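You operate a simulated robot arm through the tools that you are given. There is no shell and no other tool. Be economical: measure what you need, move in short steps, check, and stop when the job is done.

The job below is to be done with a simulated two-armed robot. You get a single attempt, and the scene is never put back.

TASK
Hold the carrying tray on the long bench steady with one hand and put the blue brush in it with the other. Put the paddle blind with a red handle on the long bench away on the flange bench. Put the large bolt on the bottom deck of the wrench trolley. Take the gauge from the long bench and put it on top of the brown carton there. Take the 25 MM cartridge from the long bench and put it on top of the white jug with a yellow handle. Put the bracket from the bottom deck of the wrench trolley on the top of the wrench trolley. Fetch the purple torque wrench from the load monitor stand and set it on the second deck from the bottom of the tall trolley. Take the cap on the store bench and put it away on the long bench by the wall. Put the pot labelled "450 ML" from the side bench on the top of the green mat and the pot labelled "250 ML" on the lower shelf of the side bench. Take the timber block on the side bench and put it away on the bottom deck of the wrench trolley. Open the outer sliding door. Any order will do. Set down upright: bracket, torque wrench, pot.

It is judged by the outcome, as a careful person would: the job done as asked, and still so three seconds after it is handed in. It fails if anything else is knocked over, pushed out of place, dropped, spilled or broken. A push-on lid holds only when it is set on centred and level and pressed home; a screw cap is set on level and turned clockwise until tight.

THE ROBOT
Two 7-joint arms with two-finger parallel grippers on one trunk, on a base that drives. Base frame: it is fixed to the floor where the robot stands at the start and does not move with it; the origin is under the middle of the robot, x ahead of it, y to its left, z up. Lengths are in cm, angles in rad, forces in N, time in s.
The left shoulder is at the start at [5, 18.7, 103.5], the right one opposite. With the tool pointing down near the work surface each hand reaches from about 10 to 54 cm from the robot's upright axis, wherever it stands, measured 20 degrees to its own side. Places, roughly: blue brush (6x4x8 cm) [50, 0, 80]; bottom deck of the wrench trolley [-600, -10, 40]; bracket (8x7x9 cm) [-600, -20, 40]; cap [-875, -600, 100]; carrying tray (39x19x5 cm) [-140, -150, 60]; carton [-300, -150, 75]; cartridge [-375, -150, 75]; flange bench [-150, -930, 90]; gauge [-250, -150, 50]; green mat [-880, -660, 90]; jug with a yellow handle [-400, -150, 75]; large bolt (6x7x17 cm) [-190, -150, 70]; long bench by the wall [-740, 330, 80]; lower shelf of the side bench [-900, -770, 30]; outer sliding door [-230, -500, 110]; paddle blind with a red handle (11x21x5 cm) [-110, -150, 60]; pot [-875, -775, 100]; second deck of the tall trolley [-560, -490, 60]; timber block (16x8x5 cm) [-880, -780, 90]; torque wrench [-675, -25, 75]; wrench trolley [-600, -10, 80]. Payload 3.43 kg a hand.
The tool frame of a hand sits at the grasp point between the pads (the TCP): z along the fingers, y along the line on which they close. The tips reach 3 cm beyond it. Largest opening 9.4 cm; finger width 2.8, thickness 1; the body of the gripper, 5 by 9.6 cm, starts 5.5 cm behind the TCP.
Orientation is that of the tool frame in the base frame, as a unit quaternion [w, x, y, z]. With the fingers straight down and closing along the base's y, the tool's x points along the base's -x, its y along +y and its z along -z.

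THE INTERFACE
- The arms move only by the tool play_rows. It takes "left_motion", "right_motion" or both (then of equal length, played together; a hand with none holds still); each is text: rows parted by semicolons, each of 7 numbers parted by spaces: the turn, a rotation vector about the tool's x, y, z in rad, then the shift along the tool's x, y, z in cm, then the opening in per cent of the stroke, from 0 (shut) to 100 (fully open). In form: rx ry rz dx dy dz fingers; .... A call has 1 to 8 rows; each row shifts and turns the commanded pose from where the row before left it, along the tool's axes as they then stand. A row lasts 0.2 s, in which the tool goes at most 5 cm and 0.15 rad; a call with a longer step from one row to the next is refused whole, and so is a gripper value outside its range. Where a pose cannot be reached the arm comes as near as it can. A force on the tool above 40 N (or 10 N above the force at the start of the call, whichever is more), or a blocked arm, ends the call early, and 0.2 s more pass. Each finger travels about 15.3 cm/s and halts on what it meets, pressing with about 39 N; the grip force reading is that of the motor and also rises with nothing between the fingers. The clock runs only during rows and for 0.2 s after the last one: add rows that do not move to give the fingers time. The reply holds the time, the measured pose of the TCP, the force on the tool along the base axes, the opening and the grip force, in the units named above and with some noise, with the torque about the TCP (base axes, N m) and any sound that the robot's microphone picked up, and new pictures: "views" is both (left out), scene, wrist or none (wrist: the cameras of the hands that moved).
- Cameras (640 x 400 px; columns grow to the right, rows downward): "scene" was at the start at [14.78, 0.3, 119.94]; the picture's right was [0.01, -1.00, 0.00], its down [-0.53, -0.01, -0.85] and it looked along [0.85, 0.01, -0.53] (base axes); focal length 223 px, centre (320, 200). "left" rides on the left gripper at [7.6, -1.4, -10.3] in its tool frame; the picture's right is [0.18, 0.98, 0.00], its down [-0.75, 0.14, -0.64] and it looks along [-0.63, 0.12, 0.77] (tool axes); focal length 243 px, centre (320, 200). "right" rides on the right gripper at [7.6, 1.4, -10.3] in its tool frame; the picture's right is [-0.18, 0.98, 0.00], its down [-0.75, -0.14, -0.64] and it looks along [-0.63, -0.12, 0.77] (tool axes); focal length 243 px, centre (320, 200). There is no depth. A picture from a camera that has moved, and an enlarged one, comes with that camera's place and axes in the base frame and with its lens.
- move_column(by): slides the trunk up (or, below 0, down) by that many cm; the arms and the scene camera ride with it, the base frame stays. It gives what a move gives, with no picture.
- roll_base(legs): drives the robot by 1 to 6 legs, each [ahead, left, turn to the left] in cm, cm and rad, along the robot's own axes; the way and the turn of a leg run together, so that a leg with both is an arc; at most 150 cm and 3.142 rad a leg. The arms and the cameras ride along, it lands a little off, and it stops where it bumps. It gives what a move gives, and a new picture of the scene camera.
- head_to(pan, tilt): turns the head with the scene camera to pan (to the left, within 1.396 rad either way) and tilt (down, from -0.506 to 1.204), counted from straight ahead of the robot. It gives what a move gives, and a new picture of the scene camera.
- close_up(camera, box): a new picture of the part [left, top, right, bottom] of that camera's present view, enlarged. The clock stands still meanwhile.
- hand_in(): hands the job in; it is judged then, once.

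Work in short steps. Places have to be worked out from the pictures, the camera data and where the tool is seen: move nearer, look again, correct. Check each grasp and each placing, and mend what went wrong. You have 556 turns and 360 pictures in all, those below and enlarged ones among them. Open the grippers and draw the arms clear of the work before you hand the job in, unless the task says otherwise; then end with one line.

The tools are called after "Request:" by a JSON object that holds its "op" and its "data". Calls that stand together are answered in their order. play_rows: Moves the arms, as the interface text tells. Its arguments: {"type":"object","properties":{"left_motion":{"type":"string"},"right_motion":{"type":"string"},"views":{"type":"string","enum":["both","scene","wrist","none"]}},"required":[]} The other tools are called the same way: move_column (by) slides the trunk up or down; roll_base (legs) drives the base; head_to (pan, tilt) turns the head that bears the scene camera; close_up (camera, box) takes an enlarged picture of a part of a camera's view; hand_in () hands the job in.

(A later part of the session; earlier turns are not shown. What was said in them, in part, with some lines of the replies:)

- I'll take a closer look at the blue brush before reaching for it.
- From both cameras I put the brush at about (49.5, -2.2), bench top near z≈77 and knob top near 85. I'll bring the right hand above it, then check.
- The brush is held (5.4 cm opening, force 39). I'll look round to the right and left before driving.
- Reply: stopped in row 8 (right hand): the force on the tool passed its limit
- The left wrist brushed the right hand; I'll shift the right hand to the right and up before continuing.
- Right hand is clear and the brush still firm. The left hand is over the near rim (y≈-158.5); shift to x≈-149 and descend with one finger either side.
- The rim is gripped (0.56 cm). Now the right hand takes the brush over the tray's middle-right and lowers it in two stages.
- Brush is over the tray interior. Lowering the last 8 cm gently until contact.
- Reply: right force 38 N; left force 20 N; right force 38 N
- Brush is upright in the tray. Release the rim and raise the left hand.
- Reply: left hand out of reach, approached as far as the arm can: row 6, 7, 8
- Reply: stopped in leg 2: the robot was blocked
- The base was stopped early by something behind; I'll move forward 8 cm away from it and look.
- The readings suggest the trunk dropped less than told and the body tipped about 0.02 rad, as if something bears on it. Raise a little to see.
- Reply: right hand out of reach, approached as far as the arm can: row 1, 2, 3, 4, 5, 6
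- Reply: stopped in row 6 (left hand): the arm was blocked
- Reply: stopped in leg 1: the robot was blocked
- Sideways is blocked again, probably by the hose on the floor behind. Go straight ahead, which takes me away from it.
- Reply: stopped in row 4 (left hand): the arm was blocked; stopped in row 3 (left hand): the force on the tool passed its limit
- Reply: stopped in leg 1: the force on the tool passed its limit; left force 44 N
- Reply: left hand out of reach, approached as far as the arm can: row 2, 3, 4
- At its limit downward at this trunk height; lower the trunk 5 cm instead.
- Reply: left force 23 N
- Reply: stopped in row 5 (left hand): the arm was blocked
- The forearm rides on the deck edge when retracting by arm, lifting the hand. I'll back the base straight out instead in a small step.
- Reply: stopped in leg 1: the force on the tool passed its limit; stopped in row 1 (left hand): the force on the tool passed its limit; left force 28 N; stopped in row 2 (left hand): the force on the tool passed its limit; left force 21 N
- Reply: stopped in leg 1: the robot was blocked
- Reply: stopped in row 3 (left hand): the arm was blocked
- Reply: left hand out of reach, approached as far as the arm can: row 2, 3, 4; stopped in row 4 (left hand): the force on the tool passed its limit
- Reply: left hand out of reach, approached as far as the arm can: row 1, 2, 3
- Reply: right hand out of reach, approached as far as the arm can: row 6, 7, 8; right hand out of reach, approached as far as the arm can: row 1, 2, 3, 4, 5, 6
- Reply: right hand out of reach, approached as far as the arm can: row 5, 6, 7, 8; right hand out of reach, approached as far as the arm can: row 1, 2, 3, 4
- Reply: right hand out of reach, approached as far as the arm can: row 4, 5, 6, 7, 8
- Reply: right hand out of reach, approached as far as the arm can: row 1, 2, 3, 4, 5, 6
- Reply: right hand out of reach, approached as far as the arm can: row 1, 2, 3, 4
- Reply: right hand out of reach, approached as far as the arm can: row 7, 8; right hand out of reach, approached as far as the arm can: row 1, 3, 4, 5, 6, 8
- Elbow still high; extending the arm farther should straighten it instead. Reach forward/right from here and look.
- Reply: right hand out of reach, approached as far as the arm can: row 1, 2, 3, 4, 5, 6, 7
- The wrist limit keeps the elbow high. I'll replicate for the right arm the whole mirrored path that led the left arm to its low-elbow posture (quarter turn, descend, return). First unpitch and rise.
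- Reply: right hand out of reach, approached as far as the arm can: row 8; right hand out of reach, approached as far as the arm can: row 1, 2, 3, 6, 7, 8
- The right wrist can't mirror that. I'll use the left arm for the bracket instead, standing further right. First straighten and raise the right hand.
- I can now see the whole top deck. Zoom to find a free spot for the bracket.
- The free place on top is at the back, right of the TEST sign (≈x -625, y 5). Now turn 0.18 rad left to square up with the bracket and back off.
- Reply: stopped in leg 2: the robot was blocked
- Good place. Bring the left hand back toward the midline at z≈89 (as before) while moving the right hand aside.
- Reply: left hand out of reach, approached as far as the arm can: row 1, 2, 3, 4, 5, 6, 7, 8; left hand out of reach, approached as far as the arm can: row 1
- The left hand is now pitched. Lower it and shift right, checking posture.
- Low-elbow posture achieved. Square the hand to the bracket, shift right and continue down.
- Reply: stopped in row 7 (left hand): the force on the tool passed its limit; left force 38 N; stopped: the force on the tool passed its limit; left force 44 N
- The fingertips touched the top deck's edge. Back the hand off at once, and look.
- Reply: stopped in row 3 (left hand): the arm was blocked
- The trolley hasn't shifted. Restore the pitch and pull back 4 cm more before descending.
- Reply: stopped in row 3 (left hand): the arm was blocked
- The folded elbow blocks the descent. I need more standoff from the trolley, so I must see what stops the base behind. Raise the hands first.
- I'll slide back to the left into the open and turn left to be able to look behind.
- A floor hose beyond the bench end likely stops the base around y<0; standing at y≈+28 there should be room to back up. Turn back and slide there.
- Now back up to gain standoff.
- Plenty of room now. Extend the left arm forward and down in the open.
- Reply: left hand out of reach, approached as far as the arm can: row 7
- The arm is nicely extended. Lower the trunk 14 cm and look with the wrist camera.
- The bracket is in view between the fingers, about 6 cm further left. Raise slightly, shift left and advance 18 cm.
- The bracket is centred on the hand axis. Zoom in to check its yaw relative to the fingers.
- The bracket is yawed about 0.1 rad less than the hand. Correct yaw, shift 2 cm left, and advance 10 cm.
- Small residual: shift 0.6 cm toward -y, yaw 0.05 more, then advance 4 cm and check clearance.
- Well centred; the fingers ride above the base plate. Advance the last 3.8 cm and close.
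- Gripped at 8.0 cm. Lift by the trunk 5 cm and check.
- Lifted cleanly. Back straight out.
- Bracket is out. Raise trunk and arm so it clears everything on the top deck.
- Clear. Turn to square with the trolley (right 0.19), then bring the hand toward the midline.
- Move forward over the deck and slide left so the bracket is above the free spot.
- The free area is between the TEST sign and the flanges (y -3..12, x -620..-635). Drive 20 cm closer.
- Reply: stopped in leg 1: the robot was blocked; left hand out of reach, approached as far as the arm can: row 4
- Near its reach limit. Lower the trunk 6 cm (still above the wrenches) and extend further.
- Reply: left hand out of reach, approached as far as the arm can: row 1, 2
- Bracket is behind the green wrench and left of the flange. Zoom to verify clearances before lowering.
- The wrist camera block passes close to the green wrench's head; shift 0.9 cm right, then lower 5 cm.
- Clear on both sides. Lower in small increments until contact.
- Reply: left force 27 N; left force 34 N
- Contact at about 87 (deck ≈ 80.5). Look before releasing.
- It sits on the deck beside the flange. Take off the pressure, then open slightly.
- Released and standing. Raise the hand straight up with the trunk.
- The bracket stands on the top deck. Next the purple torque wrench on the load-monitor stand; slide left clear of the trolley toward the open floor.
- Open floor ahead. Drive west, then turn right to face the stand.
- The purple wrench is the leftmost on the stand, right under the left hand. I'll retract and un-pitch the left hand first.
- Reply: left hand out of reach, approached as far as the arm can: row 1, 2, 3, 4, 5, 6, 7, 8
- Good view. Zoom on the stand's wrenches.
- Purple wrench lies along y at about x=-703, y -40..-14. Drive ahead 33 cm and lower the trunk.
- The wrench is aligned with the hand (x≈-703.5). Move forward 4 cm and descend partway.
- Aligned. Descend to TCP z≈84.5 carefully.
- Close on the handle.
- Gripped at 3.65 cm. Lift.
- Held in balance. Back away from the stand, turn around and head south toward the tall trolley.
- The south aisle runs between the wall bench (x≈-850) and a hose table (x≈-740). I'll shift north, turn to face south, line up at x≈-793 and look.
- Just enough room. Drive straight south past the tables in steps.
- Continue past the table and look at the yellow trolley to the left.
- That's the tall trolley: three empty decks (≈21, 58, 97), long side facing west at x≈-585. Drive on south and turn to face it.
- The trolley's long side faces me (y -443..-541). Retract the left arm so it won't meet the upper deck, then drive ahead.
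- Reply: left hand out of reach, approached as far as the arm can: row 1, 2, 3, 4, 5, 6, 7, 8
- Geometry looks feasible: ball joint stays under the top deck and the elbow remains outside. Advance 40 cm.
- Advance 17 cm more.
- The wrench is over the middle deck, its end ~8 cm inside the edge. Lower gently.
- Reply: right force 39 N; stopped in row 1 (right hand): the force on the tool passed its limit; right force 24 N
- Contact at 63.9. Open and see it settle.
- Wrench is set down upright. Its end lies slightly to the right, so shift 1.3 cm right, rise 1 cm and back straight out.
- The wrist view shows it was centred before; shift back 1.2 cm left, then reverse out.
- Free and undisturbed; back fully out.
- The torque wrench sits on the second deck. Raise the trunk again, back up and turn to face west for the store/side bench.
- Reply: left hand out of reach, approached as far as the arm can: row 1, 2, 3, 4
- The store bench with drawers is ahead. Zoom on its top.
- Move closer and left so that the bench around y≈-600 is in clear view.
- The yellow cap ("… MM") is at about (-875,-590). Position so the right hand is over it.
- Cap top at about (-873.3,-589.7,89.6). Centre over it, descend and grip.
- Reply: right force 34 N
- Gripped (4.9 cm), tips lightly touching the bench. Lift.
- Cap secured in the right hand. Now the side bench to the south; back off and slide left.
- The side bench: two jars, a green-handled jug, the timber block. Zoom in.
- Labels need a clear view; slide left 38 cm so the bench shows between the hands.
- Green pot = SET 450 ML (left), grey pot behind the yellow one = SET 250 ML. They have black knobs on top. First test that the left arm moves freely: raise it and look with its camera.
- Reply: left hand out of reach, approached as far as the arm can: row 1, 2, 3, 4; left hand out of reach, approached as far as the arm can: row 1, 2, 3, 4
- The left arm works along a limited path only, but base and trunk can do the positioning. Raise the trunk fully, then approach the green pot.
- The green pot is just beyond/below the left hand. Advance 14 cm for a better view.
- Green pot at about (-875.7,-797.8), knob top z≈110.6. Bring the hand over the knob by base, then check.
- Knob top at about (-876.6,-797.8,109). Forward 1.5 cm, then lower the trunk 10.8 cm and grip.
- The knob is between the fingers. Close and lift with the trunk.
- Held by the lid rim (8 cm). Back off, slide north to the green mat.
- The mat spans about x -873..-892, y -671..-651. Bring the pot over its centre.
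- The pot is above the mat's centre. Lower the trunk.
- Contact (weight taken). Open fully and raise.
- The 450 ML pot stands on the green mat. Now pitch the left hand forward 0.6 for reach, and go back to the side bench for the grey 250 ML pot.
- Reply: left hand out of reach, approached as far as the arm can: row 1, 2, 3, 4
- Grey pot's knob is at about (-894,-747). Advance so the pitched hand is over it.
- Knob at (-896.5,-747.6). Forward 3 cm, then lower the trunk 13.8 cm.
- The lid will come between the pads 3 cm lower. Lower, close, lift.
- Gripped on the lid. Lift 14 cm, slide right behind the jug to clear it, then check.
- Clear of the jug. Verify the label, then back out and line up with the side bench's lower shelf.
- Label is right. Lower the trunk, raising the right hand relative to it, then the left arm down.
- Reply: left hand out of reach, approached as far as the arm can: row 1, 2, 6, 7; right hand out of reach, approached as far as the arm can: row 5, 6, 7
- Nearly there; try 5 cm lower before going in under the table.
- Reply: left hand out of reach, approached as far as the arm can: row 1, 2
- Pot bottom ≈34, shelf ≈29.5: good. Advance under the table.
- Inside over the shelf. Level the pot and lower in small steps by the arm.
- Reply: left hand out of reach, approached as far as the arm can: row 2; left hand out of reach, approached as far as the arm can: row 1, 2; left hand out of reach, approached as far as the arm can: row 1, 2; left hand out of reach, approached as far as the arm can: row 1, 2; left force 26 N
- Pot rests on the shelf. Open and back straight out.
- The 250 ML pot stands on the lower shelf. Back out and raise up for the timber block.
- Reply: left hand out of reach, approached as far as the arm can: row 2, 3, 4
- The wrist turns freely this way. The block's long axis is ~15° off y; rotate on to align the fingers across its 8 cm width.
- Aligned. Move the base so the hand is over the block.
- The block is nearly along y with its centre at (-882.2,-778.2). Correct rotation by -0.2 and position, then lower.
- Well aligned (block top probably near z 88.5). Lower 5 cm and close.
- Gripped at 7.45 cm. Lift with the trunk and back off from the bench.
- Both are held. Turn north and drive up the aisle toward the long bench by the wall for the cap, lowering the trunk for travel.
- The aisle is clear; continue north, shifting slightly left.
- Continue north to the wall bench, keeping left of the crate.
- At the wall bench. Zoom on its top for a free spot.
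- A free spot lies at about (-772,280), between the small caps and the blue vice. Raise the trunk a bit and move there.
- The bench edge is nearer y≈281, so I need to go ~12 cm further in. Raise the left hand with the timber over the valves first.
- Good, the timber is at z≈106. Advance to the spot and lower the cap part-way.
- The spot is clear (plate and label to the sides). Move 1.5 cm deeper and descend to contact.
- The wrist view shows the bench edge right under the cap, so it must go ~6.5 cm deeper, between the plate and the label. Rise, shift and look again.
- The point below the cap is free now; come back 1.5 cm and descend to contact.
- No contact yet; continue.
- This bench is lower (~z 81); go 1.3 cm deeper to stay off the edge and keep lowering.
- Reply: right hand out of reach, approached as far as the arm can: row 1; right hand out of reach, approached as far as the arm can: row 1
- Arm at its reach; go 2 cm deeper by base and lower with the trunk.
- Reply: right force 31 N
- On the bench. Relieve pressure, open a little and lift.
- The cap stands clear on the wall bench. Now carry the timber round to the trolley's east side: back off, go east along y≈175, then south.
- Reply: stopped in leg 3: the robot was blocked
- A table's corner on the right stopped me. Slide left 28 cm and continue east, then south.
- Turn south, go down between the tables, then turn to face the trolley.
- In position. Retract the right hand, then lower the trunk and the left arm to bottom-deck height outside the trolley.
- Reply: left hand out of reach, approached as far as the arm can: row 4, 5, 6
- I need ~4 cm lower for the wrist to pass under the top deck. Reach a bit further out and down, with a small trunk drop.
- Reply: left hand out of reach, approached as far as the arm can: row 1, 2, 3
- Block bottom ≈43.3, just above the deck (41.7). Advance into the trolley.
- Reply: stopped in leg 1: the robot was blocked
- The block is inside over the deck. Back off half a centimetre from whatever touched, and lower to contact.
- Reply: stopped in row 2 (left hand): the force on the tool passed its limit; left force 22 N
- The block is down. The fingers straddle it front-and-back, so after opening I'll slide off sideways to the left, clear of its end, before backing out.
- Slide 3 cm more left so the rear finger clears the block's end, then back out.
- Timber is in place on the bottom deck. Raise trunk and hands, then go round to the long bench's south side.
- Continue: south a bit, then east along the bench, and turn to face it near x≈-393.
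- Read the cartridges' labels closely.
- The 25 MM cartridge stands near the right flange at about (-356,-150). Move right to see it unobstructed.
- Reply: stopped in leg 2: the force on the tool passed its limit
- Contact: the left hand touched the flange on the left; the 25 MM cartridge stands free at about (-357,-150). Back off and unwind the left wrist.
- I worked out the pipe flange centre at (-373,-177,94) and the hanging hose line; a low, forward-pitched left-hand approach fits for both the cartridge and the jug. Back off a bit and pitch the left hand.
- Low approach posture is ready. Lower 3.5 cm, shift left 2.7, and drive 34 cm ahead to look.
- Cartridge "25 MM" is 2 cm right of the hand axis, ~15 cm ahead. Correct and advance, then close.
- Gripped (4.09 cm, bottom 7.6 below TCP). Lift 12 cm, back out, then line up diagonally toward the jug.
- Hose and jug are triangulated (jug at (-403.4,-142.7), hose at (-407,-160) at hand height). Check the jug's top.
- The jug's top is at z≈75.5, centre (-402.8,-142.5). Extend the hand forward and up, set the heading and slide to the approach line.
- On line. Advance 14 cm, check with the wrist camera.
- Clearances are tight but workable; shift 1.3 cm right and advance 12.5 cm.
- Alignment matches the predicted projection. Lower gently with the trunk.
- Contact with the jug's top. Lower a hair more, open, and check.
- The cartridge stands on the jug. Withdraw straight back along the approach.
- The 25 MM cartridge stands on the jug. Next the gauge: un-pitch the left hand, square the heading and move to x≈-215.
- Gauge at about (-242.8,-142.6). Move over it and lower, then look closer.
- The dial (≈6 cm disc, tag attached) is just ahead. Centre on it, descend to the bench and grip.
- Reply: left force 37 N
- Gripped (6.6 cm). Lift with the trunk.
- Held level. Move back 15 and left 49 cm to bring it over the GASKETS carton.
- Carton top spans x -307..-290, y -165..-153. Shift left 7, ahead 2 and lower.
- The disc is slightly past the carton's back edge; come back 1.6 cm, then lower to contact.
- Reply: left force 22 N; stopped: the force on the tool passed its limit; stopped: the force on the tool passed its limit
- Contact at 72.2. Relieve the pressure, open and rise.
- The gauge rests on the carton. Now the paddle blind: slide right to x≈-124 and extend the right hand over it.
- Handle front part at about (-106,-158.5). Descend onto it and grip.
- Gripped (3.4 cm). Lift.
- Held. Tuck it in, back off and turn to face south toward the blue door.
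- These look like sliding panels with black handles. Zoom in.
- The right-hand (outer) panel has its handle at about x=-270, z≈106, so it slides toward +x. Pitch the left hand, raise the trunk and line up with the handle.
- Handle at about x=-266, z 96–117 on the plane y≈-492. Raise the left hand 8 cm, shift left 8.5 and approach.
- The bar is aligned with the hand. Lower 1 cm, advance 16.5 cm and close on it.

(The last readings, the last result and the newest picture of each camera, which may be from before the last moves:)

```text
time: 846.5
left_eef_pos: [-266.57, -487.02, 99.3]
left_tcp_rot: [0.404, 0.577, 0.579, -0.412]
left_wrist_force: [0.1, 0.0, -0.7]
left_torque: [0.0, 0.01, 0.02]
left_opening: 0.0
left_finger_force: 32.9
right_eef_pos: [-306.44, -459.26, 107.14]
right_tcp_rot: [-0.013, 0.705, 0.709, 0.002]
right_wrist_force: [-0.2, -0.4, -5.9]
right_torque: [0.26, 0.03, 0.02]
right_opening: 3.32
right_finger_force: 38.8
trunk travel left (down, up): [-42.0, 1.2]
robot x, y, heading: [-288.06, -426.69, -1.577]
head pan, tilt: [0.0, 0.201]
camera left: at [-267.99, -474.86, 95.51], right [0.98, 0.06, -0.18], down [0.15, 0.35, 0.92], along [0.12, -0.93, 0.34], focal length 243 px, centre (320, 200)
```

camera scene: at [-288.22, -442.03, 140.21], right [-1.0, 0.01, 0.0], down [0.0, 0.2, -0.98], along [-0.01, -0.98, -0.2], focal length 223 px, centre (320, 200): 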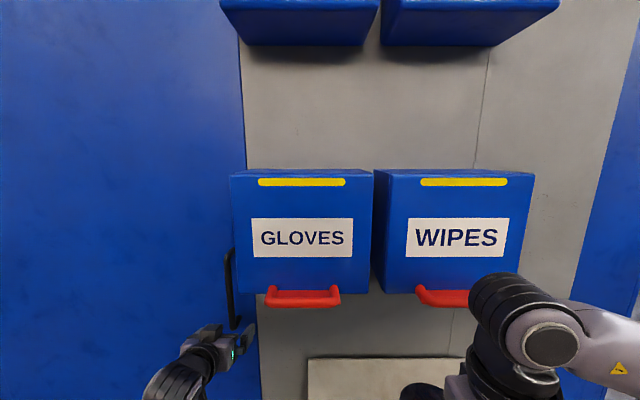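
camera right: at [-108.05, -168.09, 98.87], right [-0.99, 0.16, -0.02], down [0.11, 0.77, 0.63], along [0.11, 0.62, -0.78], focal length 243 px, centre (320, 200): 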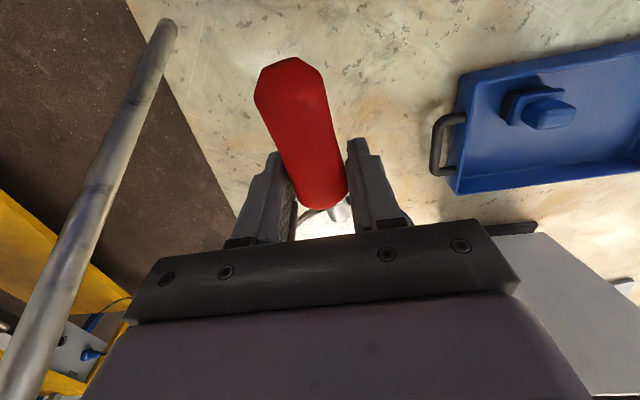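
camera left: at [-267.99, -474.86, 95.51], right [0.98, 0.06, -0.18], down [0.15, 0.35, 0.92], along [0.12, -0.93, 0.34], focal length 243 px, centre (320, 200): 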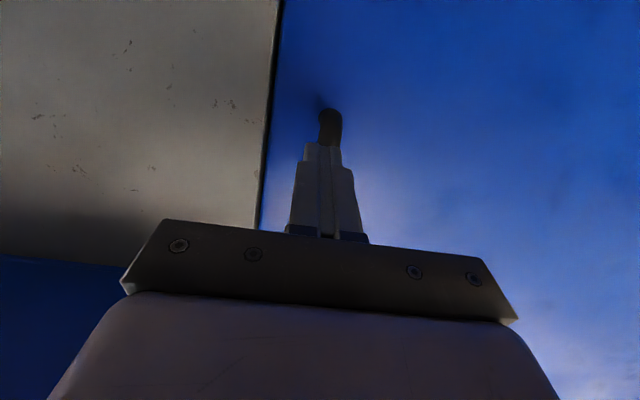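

The bar is deeper (y≈-498). Open, shift 1 cm, raise 2 cm and advance 9.5 cm, then close.

Request:
{"op": "play_rows", "data": {"left_motion": "0 0 0 -1.9 1 -0.7 100;0 0 0 0 0 0 100;0 0 0 0 0 0 100", "views": "none"}}

Request:
{"op": "roll_base", "data": {"legs": [[9.5, 0, 0]]}}

Request:
{"op": "play_rows", "data": {"left_motion": "0 0 0 0 0 0 40;0 0 0 0 0 0 0;0 0 0 0 0 0 0;0 0 0 0 0 0 0", "views": "wrist"}}

```text
time: 847.3
left_eef_pos: [-265.67, -487.12, 101.46]
left_tcp_rot: [0.403, 0.578, 0.578, -0.412]
left_wrist_force: [-0.1, -0.3, 0.2]
left_torque: [0.01, -0.02, 0.01]
left_opening: 9.38
left_finger_force: 0.2
right_eef_pos: [-306.55, -459.35, 107.12]
right_tcp_rot: [-0.014, 0.705, 0.709, 0.002]
right_wrist_force: [0.1, 0.3, -6.4]
right_torque: [0.31, 0.04, -0.01]
right_opening: 3.3
right_finger_force: 39.1
trunk travel left (down, up): [-42.0, 1.2]
robot x, y, heading: [-288.37, -427.13, -1.579]
head pan, tilt: [0.0, 0.201]
```

```text
time: 848.3
left_eef_pos: [-265.74, -492.65, 101.32]
left_tcp_rot: [0.401, 0.581, 0.578, -0.411]
left_wrist_force: [4.9, 7.5, 1.1]
left_torque: [-0.03, 0.07, -0.28]
left_opening: 9.19
left_finger_force: 0.1
right_eef_pos: [-306.51, -465.4, 107.05]
right_tcp_rot: [-0.016, 0.705, 0.709, 0.002]
right_wrist_force: [0.2, -0.2, -6.0]
right_torque: [0.26, 0.02, 0.0]
right_opening: 3.36
right_finger_force: 38.7
trunk travel left (down, up): [-42.0, 1.2]
robot x, y, heading: [-288.31, -432.92, -1.576]
head pan, tilt: [0.0, 0.201]
stopped in leg 1: the force on the tool passed its limit (the readings are from after the stop); the commanded pose is now the measured one
camera scene: at [-288.17, -447.98, 140.23], right [-1.0, 0.0, 0.0], down [0.0, 0.2, -0.98], along [0.0, -0.98, -0.2], focal length 223 px, centre (320, 200)
```

scene: 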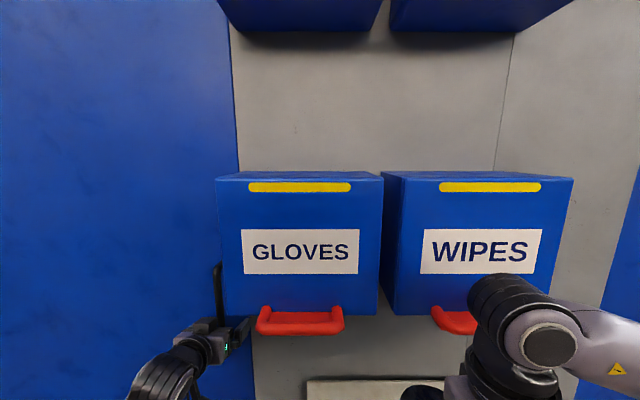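

```text
time: 849.3
left_eef_pos: [-265.92, -492.83, 101.25]
left_tcp_rot: [0.4, 0.582, 0.577, -0.41]
left_wrist_force: [-3.5, -4.5, -2.0]
left_torque: [-0.35, -0.73, -0.06]
left_opening: 2.06
left_finger_force: 45.1
right_eef_pos: [-306.5, -465.55, 106.92]
right_tcp_rot: [-0.015, 0.705, 0.709, 0.003]
right_wrist_force: [-0.4, 0.6, -5.8]
right_torque: [0.23, 0.01, 0.0]
right_opening: 3.33
right_finger_force: 38.9
trunk travel left (down, up): [-42.0, 1.2]
robot x, y, heading: [-287.93, -433.01, -1.574]
head pan, tilt: [0.0, 0.201]
camera left: at [-267.11, -480.54, 97.5], right [0.98, 0.05, -0.18], down [0.15, 0.34, 0.93], along [0.11, -0.94, 0.33], focal length 243 px, centre (320, 200)
```

left: 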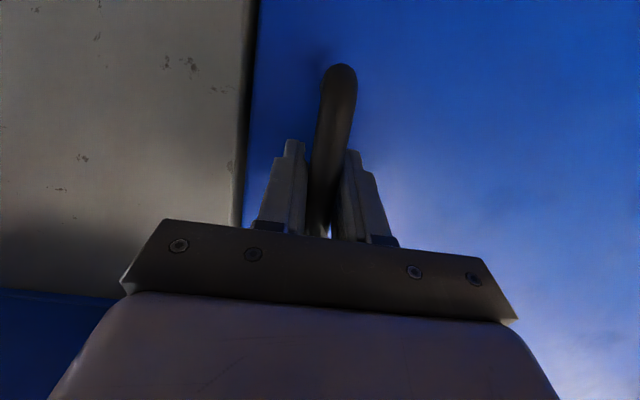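

The handle is gripped (2.06 cm). Slide left to open the panel.

Request:
{"op": "roll_base", "data": {"legs": [[0, 75, 0]]}}

```text
time: 852.6
left_eef_pos: [-203.29, -492.86, 101.2]
left_tcp_rot: [0.391, 0.591, 0.568, -0.419]
left_wrist_force: [-0.1, 0.3, -0.5]
left_torque: [-0.3, -0.88, -0.31]
left_opening: 2.05
left_finger_force: 45.4
right_eef_pos: [-242.43, -465.62, 106.84]
right_tcp_rot: [-0.016, 0.706, 0.708, 0.003]
right_wrist_force: [-0.8, 0.4, -5.6]
right_torque: [0.28, 0.0, -0.01]
right_opening: 3.27
right_finger_force: 38.9
trunk travel left (down, up): [-42.0, 1.2]
robot x, y, heading: [-224.13, -433.33, -1.575]
head pan, tilt: [0.0, 0.201]
stopped in leg 1: the force on the tool passed its limit (the readings are from after the stop); the commanded pose is now the measured one
camera scene: at [-224.11, -448.32, 140.22], right [-1.0, 0.01, 0.0], down [0.0, 0.2, -0.98], along [0.0, -0.98, -0.2], focal length 223 px, centre (320, 200)
```

scene: 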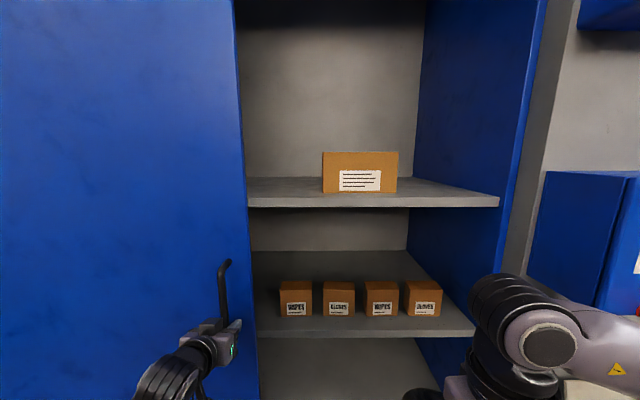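

The door has slid 63 cm, exposing the shelves. Check whether it goes further.

Request:
{"op": "roll_base", "data": {"legs": [[0, 8, 0]]}}

```text
time: 853.5
left_eef_pos: [-203.32, -492.94, 101.32]
left_tcp_rot: [0.379, 0.599, 0.559, -0.431]
left_wrist_force: [-5.0, -4.7, -1.3]
left_torque: [-0.17, -1.03, -0.25]
left_opening: 2.06
left_finger_force: 45.1
right_eef_pos: [-240.74, -465.61, 106.84]
right_tcp_rot: [-0.019, 0.707, 0.707, 0.003]
right_wrist_force: [0.2, 0.2, -5.8]
right_torque: [0.24, 0.0, -0.01]
right_opening: 3.29
right_finger_force: 38.9
trunk travel left (down, up): [-42.0, 1.2]
robot x, y, heading: [-222.2, -433.76, -1.58]
head pan, tilt: [0.0, 0.201]
stopped in leg 1: the force on the tool passed its limit (the readings are from after the stop); the commanded pose is now the measured one
camera scene: at [-222.32, -448.42, 140.21], right [-1.0, 0.01, 0.0], down [0.0, 0.2, -0.98], along [-0.01, -0.98, -0.2], focal length 223 px, centre (320, 200)
```

scene: 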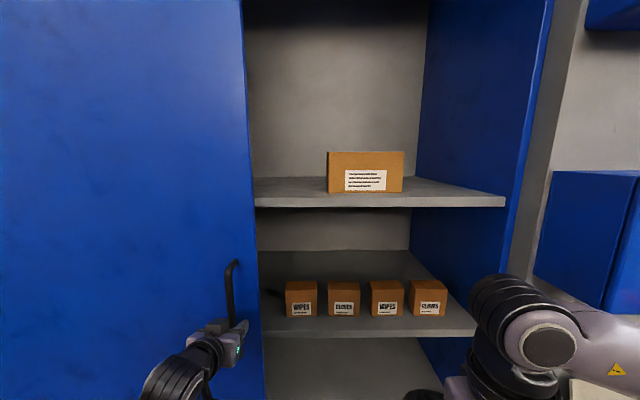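

It's at its end stop — fully open. Release the handle and back away.

Request:
{"op": "play_rows", "data": {"left_motion": "0 0 0 0 0 0 40;0 0 0 0 0 0 80;0 0 0 0 0 0 80", "views": "none"}}

Request:
{"op": "roll_base", "data": {"legs": [[-12, 0, 0], [-60, 0, 0]]}}

```text
time: 854.3
left_eef_pos: [-202.92, -492.78, 101.22]
left_tcp_rot: [0.379, 0.597, 0.56, -0.432]
left_wrist_force: [-0.1, -0.7, 0.2]
left_torque: [0.0, 0.0, -0.01]
left_opening: 7.52
left_finger_force: 0.0
right_eef_pos: [-240.74, -465.61, 106.88]
right_tcp_rot: [-0.016, 0.708, 0.706, 0.003]
right_wrist_force: [0.8, 0.4, -5.8]
right_torque: [0.29, 0.0, 0.0]
right_opening: 3.28
right_finger_force: 39.0
trunk travel left (down, up): [-42.0, 1.2]
robot x, y, heading: [-222.15, -433.29, -1.58]
head pan, tilt: [0.0, 0.201]
```

```text
time: 858.5
left_eef_pos: [-202.34, -421.36, 101.32]
left_tcp_rot: [0.38, 0.596, 0.561, -0.431]
left_wrist_force: [-0.6, 0.1, 0.3]
left_torque: [0.01, 0.0, 0.0]
left_opening: 7.52
left_finger_force: 0.0
right_eef_pos: [-240.04, -394.22, 106.83]
right_tcp_rot: [-0.017, 0.706, 0.708, 0.003]
right_wrist_force: [-0.2, -0.4, -6.4]
right_torque: [0.26, -0.03, 0.03]
right_opening: 3.24
right_finger_force: 39.1
trunk travel left (down, up): [-42.0, 1.2]
robot x, y, heading: [-221.37, -362.36, -1.578]
head pan, tilt: [0.0, 0.201]
camera scene: at [-221.62, -376.94, 140.23], right [-1.0, 0.01, 0.0], down [0.0, 0.2, -0.98], along [-0.01, -0.98, -0.2], focal length 223 px, centre (320, 200)
```

scene: 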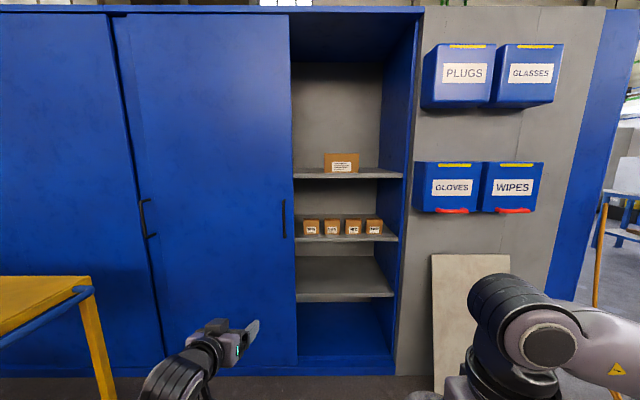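

The outer door stands open. Now to the flange bench: go west round the cabinet's end and look south.

Request:
{"op": "roll_base", "data": {"legs": [[0, -150, 0], [0, -20, 0]]}}

```text
time: 867.1
left_eef_pos: [-372.98, -419.66, 101.19]
left_tcp_rot: [0.378, 0.598, 0.559, -0.432]
left_wrist_force: [-0.6, 0.1, -0.7]
left_torque: [-0.04, -0.02, 0.06]
left_opening: 7.52
left_finger_force: 0.0
right_eef_pos: [-410.55, -392.47, 106.85]
right_tcp_rot: [-0.017, 0.708, 0.706, 0.003]
right_wrist_force: [-1.0, -0.3, -6.6]
right_torque: [0.29, 0.01, 0.02]
right_opening: 3.2
right_finger_force: 39.3
trunk travel left (down, up): [-42.0, 1.2]
robot x, y, heading: [-391.7, -360.25, -1.579]
head pan, tilt: [0.0, 0.201]
camera scene: at [-392.03, -375.23, 140.22], right [-1.0, 0.01, 0.0], down [0.0, 0.2, -0.98], along [-0.01, -0.98, -0.2], focal length 223 px, centre (320, 200)
```

scene: 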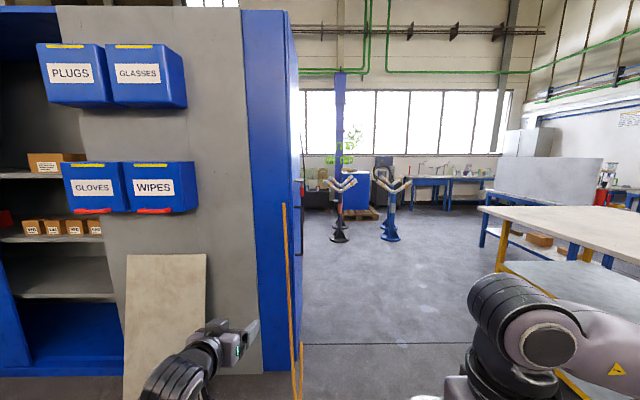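

The way south on this side is cluttered with barrier stands; the corridor east of the cabinet looked clear all the way. Go back east along y≈-330 and look down it.

Request:
{"op": "roll_base", "data": {"legs": [[22, 0, 0.008], [0, 150, 0], [0, 150, 0], [0, 140, 0]]}}

```text
time: 879.4
left_eef_pos: [-156.21, -443.71, 101.2]
left_tcp_rot: [0.36, 0.594, 0.563, -0.447]
left_wrist_force: [0.5, -0.4, -0.7]
left_torque: [0.02, 0.05, -0.02]
left_opening: 7.53
left_finger_force: 0.2
right_eef_pos: [-191.82, -416.79, 106.76]
right_tcp_rot: [-0.017, 0.706, 0.708, 0.005]
right_wrist_force: [-0.6, 0.2, -6.4]
right_torque: [0.24, 0.0, 0.02]
right_opening: 3.12
right_finger_force: 39.2
trunk travel left (down, up): [-42.0, 1.2]
robot x, y, heading: [-173.5, -384.48, -1.58]
head pan, tilt: [0.0, 0.201]
stopped in leg 3: the robot was blocked; the commanded pose is now the measured one
camera scene: at [-173.53, -399.51, 140.2], right [-1.0, 0.01, 0.0], down [0.0, 0.2, -0.98], along [-0.01, -0.98, -0.2], focal length 223 px, centre (320, 200)
```

scene: 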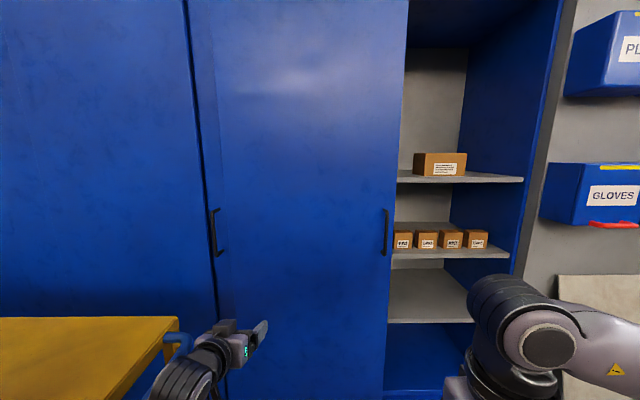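

I drove too far south and touched near the yellow trolley (it hasn't moved). Back up north first, then continue east.

Request:
{"op": "roll_base", "data": {"legs": [[0, -8, 0], [-85, 0, 0], [0, 120, 0], [0, 108, 0]]}}

```text
time: 895.4
left_eef_pos: [64.96, -361.67, 101.22]
left_tcp_rot: [0.36, 0.594, 0.564, -0.446]
left_wrist_force: [0.1, 1.0, -0.3]
left_torque: [0.03, 0.03, 0.01]
left_opening: 7.51
left_finger_force: 0.0
right_eef_pos: [29.45, -334.59, 106.93]
right_tcp_rot: [-0.016, 0.707, 0.707, 0.003]
right_wrist_force: [-0.3, -0.5, -5.8]
right_torque: [0.25, -0.01, -0.01]
right_opening: 3.04
right_finger_force: 38.7
trunk travel left (down, up): [-42.0, 1.2]
robot x, y, heading: [47.86, -302.79, -1.581]
head pan, tilt: [0.0, 0.201]
camera scene: at [47.74, -317.49, 140.22], right [-1.0, 0.01, 0.0], down [0.0, 0.2, -0.98], along [-0.01, -0.98, -0.2], focal length 223 px, centre (320, 200)
```

scene: 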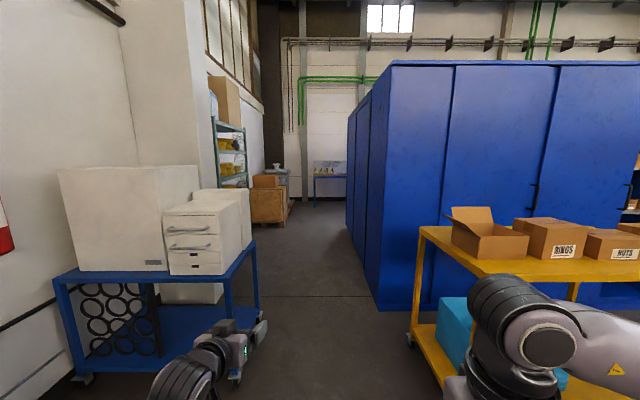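

The corridor (x -8..100) is clear, and a bench is visible at its far end. The right grip reading has crept down; check the blind first.

Request:
{"op": "play_rows", "data": {"right_motion": "0 0 0 0 0 0 0", "views": "wrist"}}

```text
time: 895.8
left_eef_pos: [65.08, -361.63, 101.14]
left_tcp_rot: [0.36, 0.595, 0.563, -0.446]
left_wrist_force: [0.1, -0.4, 0.6]
left_torque: [-0.02, 0.0, 0.0]
left_opening: 7.52
left_finger_force: 0.1
right_eef_pos: [29.44, -334.81, 106.82]
right_tcp_rot: [-0.017, 0.706, 0.708, 0.004]
right_wrist_force: [0.0, 0.6, -5.9]
right_torque: [0.21, 0.01, -0.03]
right_opening: 3.05
right_finger_force: 39.6
trunk travel left (down, up): [-42.0, 1.2]
robot x, y, heading: [48.03, -302.72, -1.583]
head pan, tilt: [0.0, 0.201]
camera right: at [30.85, -327.44, 117.35], right [0.98, -0.18, -0.02], down [-0.13, -0.77, 0.62], along [-0.13, -0.61, -0.78], focal length 243 px, centre (320, 200)
```

right: 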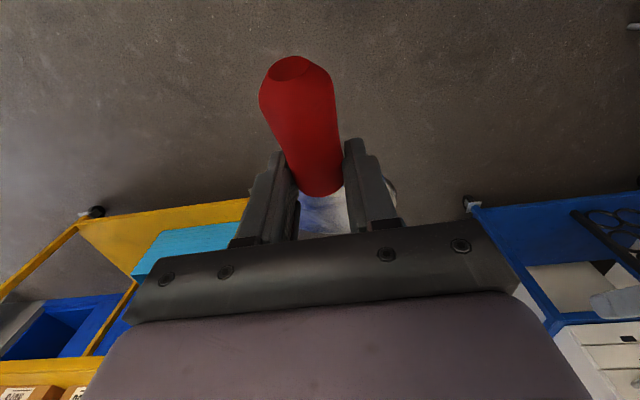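

The disc end has sagged a little but it's secure. Drive down the corridor.

Request:
{"op": "roll_base", "data": {"legs": [[0, 0, 0.012], [150, 0, 0], [150, 0, 0], [120, 0, 0]]}}

```text
time: 916.3
left_eef_pos: [64.49, -783.06, 101.18]
left_tcp_rot: [0.361, 0.594, 0.564, -0.446]
left_wrist_force: [-0.1, -0.4, -0.3]
left_torque: [-0.04, -0.04, 0.0]
left_opening: 7.55
left_finger_force: 0.0
right_eef_pos: [28.85, -756.08, 106.87]
right_tcp_rot: [-0.016, 0.706, 0.708, 0.003]
right_wrist_force: [-1.3, 0.0, -5.5]
right_torque: [0.21, 0.02, 0.0]
right_opening: 2.98
right_finger_force: 38.4
trunk travel left (down, up): [-42.0, 1.2]
robot x, y, heading: [47.24, -723.85, -1.577]
head pan, tilt: [0.0, 0.201]
camera scene: at [47.14, -738.83, 140.22], right [-1.0, 0.01, 0.0], down [0.0, 0.2, -0.98], along [-0.01, -0.98, -0.2], focal length 223 px, centre (320, 200)
```

scene: 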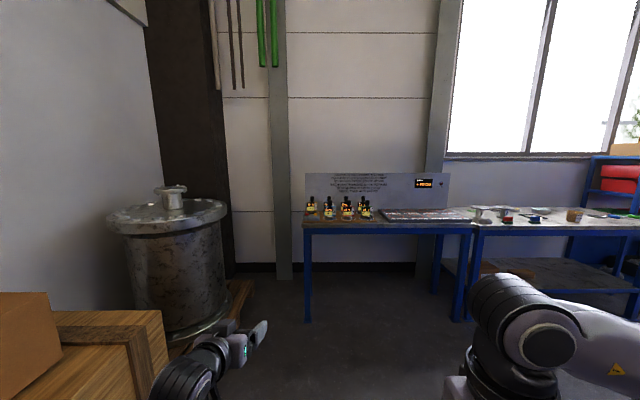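

The flange bench is the second one along the south wall. Move ahead 60 and slide right to face it.

Request:
{"op": "roll_base", "data": {"legs": [[62, 0, 0], [0, -90, 0], [0, -75, 0]]}}

Request:
{"op": "head_to", "data": {"pan": -0.15, "tilt": 0.5}}

```text
time: 927.8
left_eef_pos: [-100.35, -845.01, 101.26]
left_tcp_rot: [0.362, 0.592, 0.566, -0.445]
left_wrist_force: [0.7, -0.4, 0.0]
left_torque: [0.01, 0.0, 0.03]
left_opening: 7.52
left_finger_force: 0.0
right_eef_pos: [-136.25, -818.34, 106.93]
right_tcp_rot: [-0.015, 0.703, 0.711, 0.003]
right_wrist_force: [0.3, 0.3, -5.6]
right_torque: [0.19, -0.01, 0.01]
right_opening: 2.94
right_finger_force: 38.6
trunk travel left (down, up): [-42.0, 1.2]
robot x, y, heading: [-117.79, -785.92, -1.57]
head pan, tilt: [0.0, 0.201]
camera scene: at [-118.09, -800.85, 140.22], right [-1.0, 0.0, 0.0], down [0.0, 0.2, -0.98], along [0.0, -0.98, -0.2], focal length 223 px, centre (320, 200)
```

scene: 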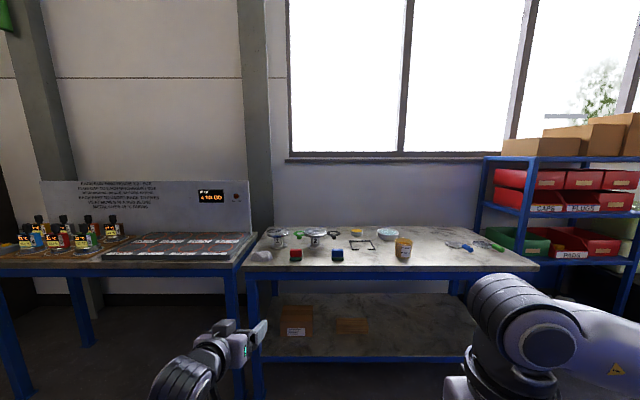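

```text
time: 928.6
left_eef_pos: [-100.42, -844.81, 101.26]
left_tcp_rot: [0.363, 0.591, 0.567, -0.444]
left_wrist_force: [0.9, 0.3, 0.0]
left_torque: [0.03, -0.05, 0.02]
left_opening: 7.51
left_finger_force: 0.1
right_eef_pos: [-136.3, -818.33, 106.91]
right_tcp_rot: [-0.016, 0.703, 0.711, 0.004]
right_wrist_force: [-0.3, -0.2, -5.9]
right_torque: [0.2, 0.02, -0.01]
right_opening: 2.94
right_finger_force: 39.3
trunk travel left (down, up): [-42.0, 1.2]
robot x, y, heading: [-118.42, -785.78, -1.57]
head pan, tilt: [-0.15, 0.499]
camera scene: at [-119.42, -800.52, 137.46], right [-0.99, 0.15, 0.0], down [0.07, 0.47, -0.88], along [-0.13, -0.87, -0.48], focal length 223 px, centre (320, 200)
```

scene: 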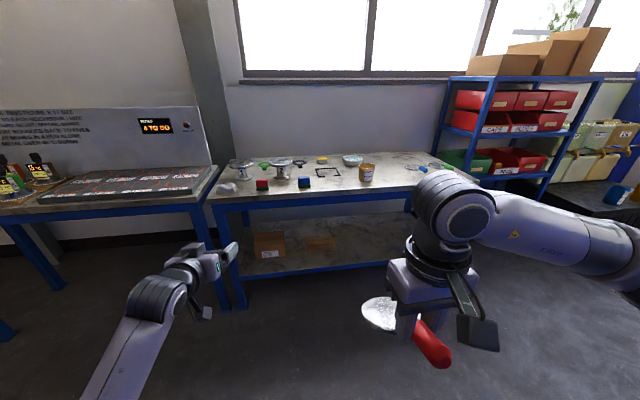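

Free room on the flange bench is around x=-178, y -895..-916, between the orange pot and the spanners. Raise the left hand a little, line up and extend the right hand.

Request:
{"op": "play_rows", "data": {"left_motion": "0 0 0 -3.7 0 -1.4 80;0 0 0 -3.7 0 -1.4 80;0 0 0 0 0 0 80", "views": "none"}}

Request:
{"op": "roll_base", "data": {"legs": [[0, -42, 0], [62, 0, 0]]}}

Request:
{"op": "play_rows", "data": {"right_motion": "0 0 0 -4 0 0 0;0 0 0 -4 0 0 0;0 0 0 -4 0 0 0;0 0 0 -4 0 0 0;0 0 0 -3.5 0 0 0;0 0 0 0 0 0 0", "views": "wrist"}}

```text
time: 929.4
left_eef_pos: [-99.76, -844.79, 109.22]
left_tcp_rot: [0.363, 0.591, 0.567, -0.444]
left_wrist_force: [1.0, -1.0, 0.8]
left_torque: [0.03, 0.01, -0.02]
left_opening: 7.53
left_finger_force: 0.0
right_eef_pos: [-136.31, -818.15, 107.02]
right_tcp_rot: [-0.017, 0.703, 0.711, 0.004]
right_wrist_force: [-0.2, -0.4, -5.8]
right_torque: [0.19, 0.0, 0.02]
right_opening: 2.94
right_finger_force: 38.8
trunk travel left (down, up): [-42.0, 1.2]
robot x, y, heading: [-117.87, -785.94, -1.571]
head pan, tilt: [-0.15, 0.499]
```

```text
time: 935.1
left_eef_pos: [-141.59, -906.95, 108.95]
left_tcp_rot: [0.363, 0.591, 0.567, -0.444]
left_wrist_force: [0.4, -0.3, -0.4]
left_torque: [-0.03, 0.0, -0.01]
left_opening: 7.52
left_finger_force: 0.1
right_eef_pos: [-178.1, -880.47, 106.87]
right_tcp_rot: [-0.016, 0.704, 0.71, 0.004]
right_wrist_force: [0.7, 0.0, -6.7]
right_torque: [0.24, -0.01, -0.01]
right_opening: 2.92
right_finger_force: 39.3
trunk travel left (down, up): [-42.0, 1.2]
robot x, y, heading: [-159.87, -848.13, -1.572]
head pan, tilt: [-0.15, 0.499]
camera scene: at [-161.33, -862.72, 137.45], right [-0.99, 0.15, 0.0], down [0.07, 0.47, -0.88], along [-0.13, -0.87, -0.48], focal length 223 px, centre (320, 200)
```

scene: 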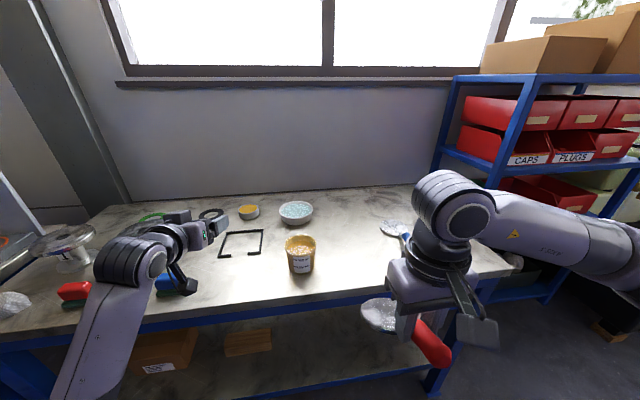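

```text
time: 936.5
left_eef_pos: [-141.57, -906.95, 109.1]
left_tcp_rot: [0.362, 0.592, 0.567, -0.444]
left_wrist_force: [-0.1, -1.0, 0.7]
left_torque: [-0.03, 0.01, 0.02]
left_opening: 7.5
left_finger_force: 0.1
right_eef_pos: [-177.89, -900.0, 106.29]
right_tcp_rot: [-0.016, 0.703, 0.711, 0.004]
right_wrist_force: [0.2, -0.2, -6.2]
right_torque: [0.19, -0.01, 0.02]
right_opening: 2.95
right_finger_force: 38.8
trunk travel left (down, up): [-42.0, 1.2]
robot x, y, heading: [-159.86, -848.05, -1.567]
head pan, tilt: [-0.15, 0.499]
camera right: at [-176.51, -892.66, 116.72], right [0.98, -0.17, -0.02], down [-0.12, -0.77, 0.62], along [-0.12, -0.61, -0.78], focal length 243 px, centre (320, 200)
```

right: 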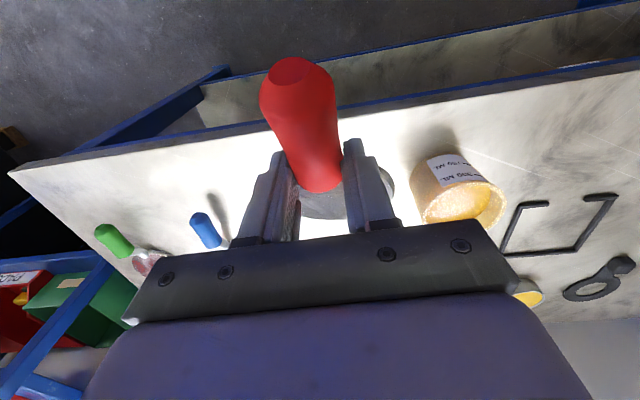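

The bench edge is at y≈-903, so go 11.5 cm further in, 1.5 to the right, then lower.

Request:
{"op": "roll_base", "data": {"legs": [[11.5, -1.5, 0]]}}

Request:
{"op": "play_rows", "data": {"right_motion": "0 0 0 0 0 3 0;0 0 0 0 0 3 0;0 0 0 0 0 2.5 0;0 0 0 0 0 1 0;0 0 0 0 0 1 0;0 0 0 0 0 0 0", "views": "wrist"}}

```text
time: 937.7
left_eef_pos: [-143.04, -918.56, 109.08]
left_tcp_rot: [0.362, 0.592, 0.566, -0.445]
left_wrist_force: [0.5, -0.7, -0.2]
left_torque: [-0.03, -0.02, -0.01]
left_opening: 7.51
left_finger_force: 0.1
right_eef_pos: [-179.43, -911.49, 106.26]
right_tcp_rot: [-0.016, 0.702, 0.712, 0.004]
right_wrist_force: [-0.9, -0.9, -6.2]
right_torque: [0.22, 0.06, -0.01]
right_opening: 2.92
right_finger_force: 38.9
trunk travel left (down, up): [-42.0, 1.2]
robot x, y, heading: [-161.67, -859.62, -1.57]
head pan, tilt: [-0.15, 0.499]
camera scene: at [-162.83, -874.21, 137.43], right [-0.99, 0.15, 0.0], down [0.07, 0.47, -0.88], along [-0.13, -0.87, -0.48], focal length 223 px, centre (320, 200)
```

scene: 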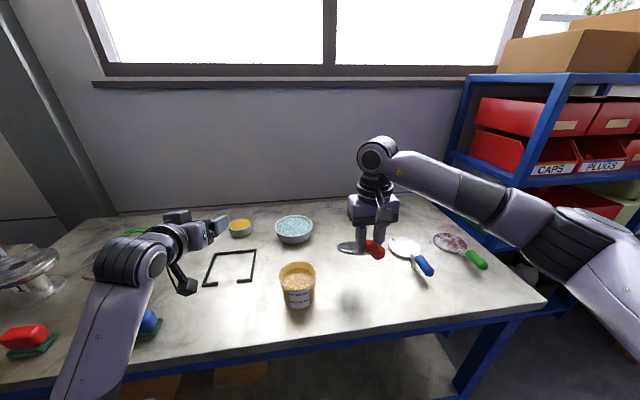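

```text
time: 939.1
left_eef_pos: [-143.0, -918.17, 109.25]
left_tcp_rot: [0.364, 0.591, 0.566, -0.445]
left_wrist_force: [-0.5, -0.2, -0.2]
left_torque: [-0.03, 0.01, 0.02]
left_opening: 7.52
left_finger_force: 0.1
right_eef_pos: [-179.58, -910.84, 95.99]
right_tcp_rot: [-0.014, 0.703, 0.711, 0.003]
right_wrist_force: [-2.1, 4.8, 10.2]
right_torque: [-1.07, 0.16, -0.22]
right_opening: 2.92
right_finger_force: 39.5
trunk travel left (down, up): [-42.0, 1.2]
robot x, y, heading: [-161.11, -859.16, -1.567]
head pan, tilt: [-0.15, 0.499]
camera right: at [-178.17, -903.58, 106.42], right [0.98, -0.17, -0.02], down [-0.12, -0.77, 0.63], along [-0.12, -0.61, -0.78], focal length 243 px, centre (320, 200)
```

right: 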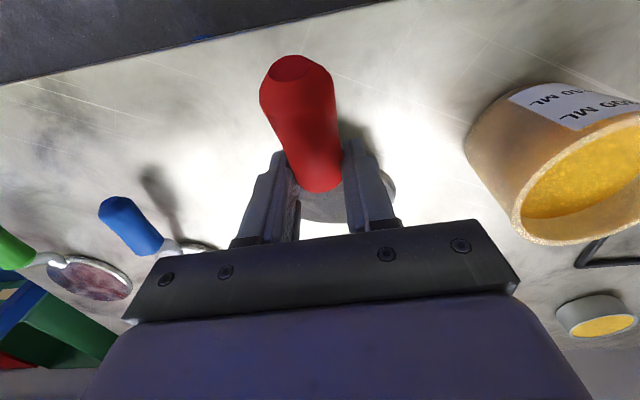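

The disc edge has touched. Continue lowering gently so the handle comes down too.

Request:
{"op": "play_rows", "data": {"right_motion": "0 0 0 0 0 0.7 0;0 0 0 0 0 0.7 0;0 0 0 0 0 0.6 0;0 0 0 0 0 0 0", "views": "none"}}

Request:
{"op": "play_rows", "data": {"right_motion": "0 0 0 0 0 0.7 0;0 0 0 0 0 0.6 0;0 0 0 0 0 0 0", "views": "wrist"}}

```text
time: 940.1
left_eef_pos: [-143.03, -918.22, 109.24]
left_tcp_rot: [0.363, 0.591, 0.567, -0.445]
left_wrist_force: [0.0, -0.7, -0.6]
left_torque: [-0.02, 0.02, 0.0]
left_opening: 7.52
left_finger_force: 0.0
right_eef_pos: [-179.62, -910.91, 93.76]
right_tcp_rot: [-0.017, 0.702, 0.712, 0.003]
right_wrist_force: [-0.4, 5.1, 6.1]
right_torque: [-0.9, 0.26, -0.14]
right_opening: 2.9
right_finger_force: 38.9
trunk travel left (down, up): [-42.0, 1.2]
robot x, y, heading: [-161.57, -859.23, -1.567]
head pan, tilt: [-0.15, 0.499]
```

```text
time: 940.9
left_eef_pos: [-143.08, -918.25, 109.12]
left_tcp_rot: [0.363, 0.591, 0.566, -0.445]
left_wrist_force: [0.6, -0.4, 0.4]
left_torque: [0.0, 0.02, 0.0]
left_opening: 7.51
left_finger_force: 0.0
right_eef_pos: [-179.6, -910.83, 92.56]
right_tcp_rot: [-0.017, 0.703, 0.711, 0.003]
right_wrist_force: [-0.9, 4.1, 5.8]
right_torque: [-0.95, 0.26, -0.14]
right_opening: 2.9
right_finger_force: 38.9
trunk travel left (down, up): [-42.0, 1.2]
robot x, y, heading: [-161.3, -859.34, -1.571]
head pan, tilt: [-0.15, 0.499]
camera right: at [-178.23, -903.52, 102.99], right [0.98, -0.17, -0.02], down [-0.12, -0.77, 0.62], along [-0.13, -0.61, -0.78], focal length 243 px, centre (320, 200)
```

right: 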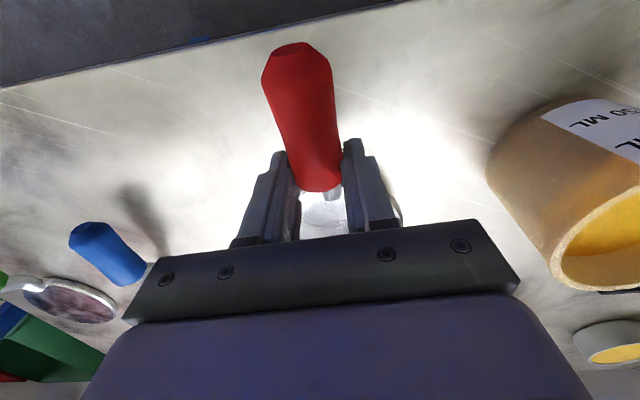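

It's levelling out. Continue until the handle bears on the bench.

Request:
{"op": "play_rows", "data": {"right_motion": "0 0 0 0 0 0.7 0;0 0 0 0 0 0.6 0;0 0 0 0 0 0 0", "views": "none"}}

Request:
{"op": "play_rows", "data": {"right_motion": "0 0 0 0 0 0.6 0;0 0 0 0 0 0.6 0;0 0 0 0 0 0 0", "views": "none"}}

```text
time: 941.7
left_eef_pos: [-142.98, -918.27, 109.26]
left_tcp_rot: [0.362, 0.591, 0.567, -0.445]
left_wrist_force: [-0.3, -0.5, 1.0]
left_torque: [-0.02, -0.01, -0.02]
left_opening: 7.5
left_finger_force: 0.1
right_eef_pos: [-179.62, -910.76, 91.28]
right_tcp_rot: [-0.016, 0.703, 0.711, 0.004]
right_wrist_force: [1.8, 2.3, 5.5]
right_torque: [-0.92, 0.27, 0.19]
right_opening: 2.91
right_finger_force: 39.5
trunk travel left (down, up): [-42.0, 1.2]
robot x, y, heading: [-161.6, -859.35, -1.566]
head pan, tilt: [-0.15, 0.499]
```

```text
time: 942.5
left_eef_pos: [-143.07, -918.08, 109.3]
left_tcp_rot: [0.364, 0.59, 0.566, -0.446]
left_wrist_force: [-0.4, 0.9, -0.8]
left_torque: [0.0, 0.01, -0.04]
left_opening: 7.5
left_finger_force: 0.1
right_eef_pos: [-179.56, -910.71, 90.2]
right_tcp_rot: [-0.015, 0.703, 0.711, 0.003]
right_wrist_force: [4.5, 6.3, 18.3]
right_torque: [-0.32, 0.28, 0.05]
right_opening: 2.94
right_finger_force: 39.3
trunk travel left (down, up): [-42.0, 1.2]
robot x, y, heading: [-161.64, -859.72, -1.568]
head pan, tilt: [-0.15, 0.499]
```

Firm contact now. Open and lift away.

Request:
{"op": "play_rows", "data": {"right_motion": "0 0 0 0 0 0 50;0 0 0 0 0 0 70;0 0 0 0 0 0 70;0 0 0 0 0 -2 70;0 0 0 0 0 -4 70;0 0 0 0 0 -4 70;0 0 0 0 0 -4 70", "views": "wrist"}}

```text
time: 944.1
left_eef_pos: [-142.95, -918.39, 109.11]
left_tcp_rot: [0.362, 0.592, 0.566, -0.445]
left_wrist_force: [-0.3, 0.8, 0.1]
left_torque: [0.01, 0.03, 0.01]
left_opening: 7.52
left_finger_force: 0.1
right_eef_pos: [-179.4, -911.1, 104.01]
right_tcp_rot: [-0.016, 0.702, 0.712, 0.003]
right_wrist_force: [-0.7, -0.5, 1.1]
right_torque: [0.0, -0.01, -0.02]
right_opening: 6.57
right_finger_force: 0.0
trunk travel left (down, up): [-42.0, 1.2]
robot x, y, heading: [-161.15, -859.4, -1.566]
head pan, tilt: [-0.15, 0.499]
camera right: at [-178.02, -903.78, 114.46], right [0.98, -0.17, -0.02], down [-0.12, -0.77, 0.62], along [-0.13, -0.61, -0.78], focal length 243 px, centre (320, 200)
```

right: 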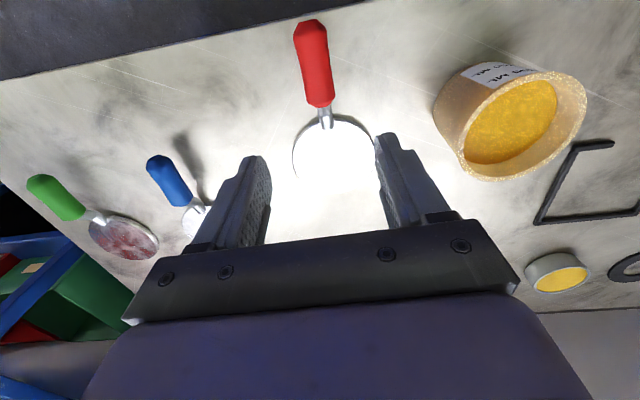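

The blind lies beside the other paddle blinds. Back both arms clear of the bench.

Request:
{"op": "roll_base", "data": {"legs": [[-55, 0, 0]]}}

Request:
{"op": "play_rows", "data": {"left_motion": "0 0 0 0 0 0 100;0 0 0 0 0 0 100", "right_motion": "0 0 0 0 0 0 100;0 0 0 0 0 0 100", "views": "none"}}

```text
time: 947.3
left_eef_pos: [-143.22, -863.01, 109.22]
left_tcp_rot: [0.362, 0.592, 0.566, -0.445]
left_wrist_force: [0.3, 0.3, 0.8]
left_torque: [0.0, 0.01, 0.01]
left_opening: 7.52
left_finger_force: 0.0
right_eef_pos: [-179.58, -855.68, 103.98]
right_tcp_rot: [-0.016, 0.703, 0.711, 0.004]
right_wrist_force: [0.9, -0.9, 0.5]
right_torque: [-0.02, -0.02, 0.04]
right_opening: 6.54
right_finger_force: 0.1
trunk travel left (down, up): [-42.0, 1.2]
robot x, y, heading: [-161.45, -803.83, -1.568]
head pan, tilt: [-0.15, 0.499]
camera scene: at [-162.84, -818.65, 137.46], right [-0.99, 0.15, 0.0], down [0.07, 0.47, -0.88], along [-0.13, -0.87, -0.48], focal length 223 px, centre (320, 200)
```

scene: 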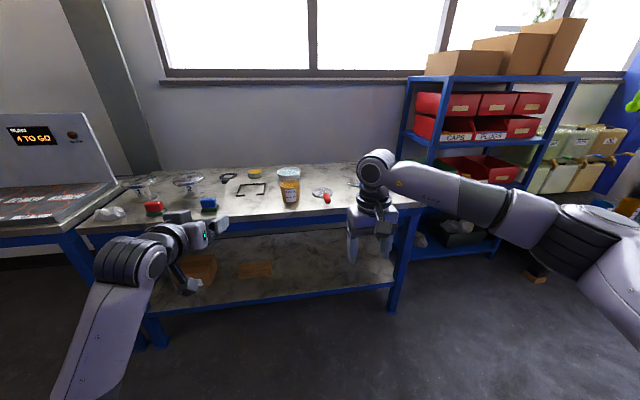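

```text
time: 947.9
left_eef_pos: [-143.1, -862.92, 109.14]
left_tcp_rot: [0.363, 0.592, 0.566, -0.445]
left_wrist_force: [0.0, -0.1, 0.5]
left_torque: [0.01, 0.01, -0.04]
left_opening: 9.4
left_finger_force: 0.1
right_eef_pos: [-179.5, -855.69, 103.92]
right_tcp_rot: [-0.016, 0.703, 0.711, 0.004]
right_wrist_force: [1.1, -1.0, -0.6]
right_torque: [0.0, 0.01, -0.01]
right_opening: 9.41
right_finger_force: 0.1
trunk travel left (down, up): [-42.0, 1.2]
robot x, y, heading: [-161.21, -804.14, -1.571]
head pan, tilt: [-0.15, 0.499]
```

All parts are done, the grippers are open and the arms are clear of the work; handing in.

Request:
{"op": "hand_in", "data": {}}

```text
The job is handed in.
```

I finished every part of the job and handed it in, with both grippers open and the arms drawn clear; I haven't seen the verdict.
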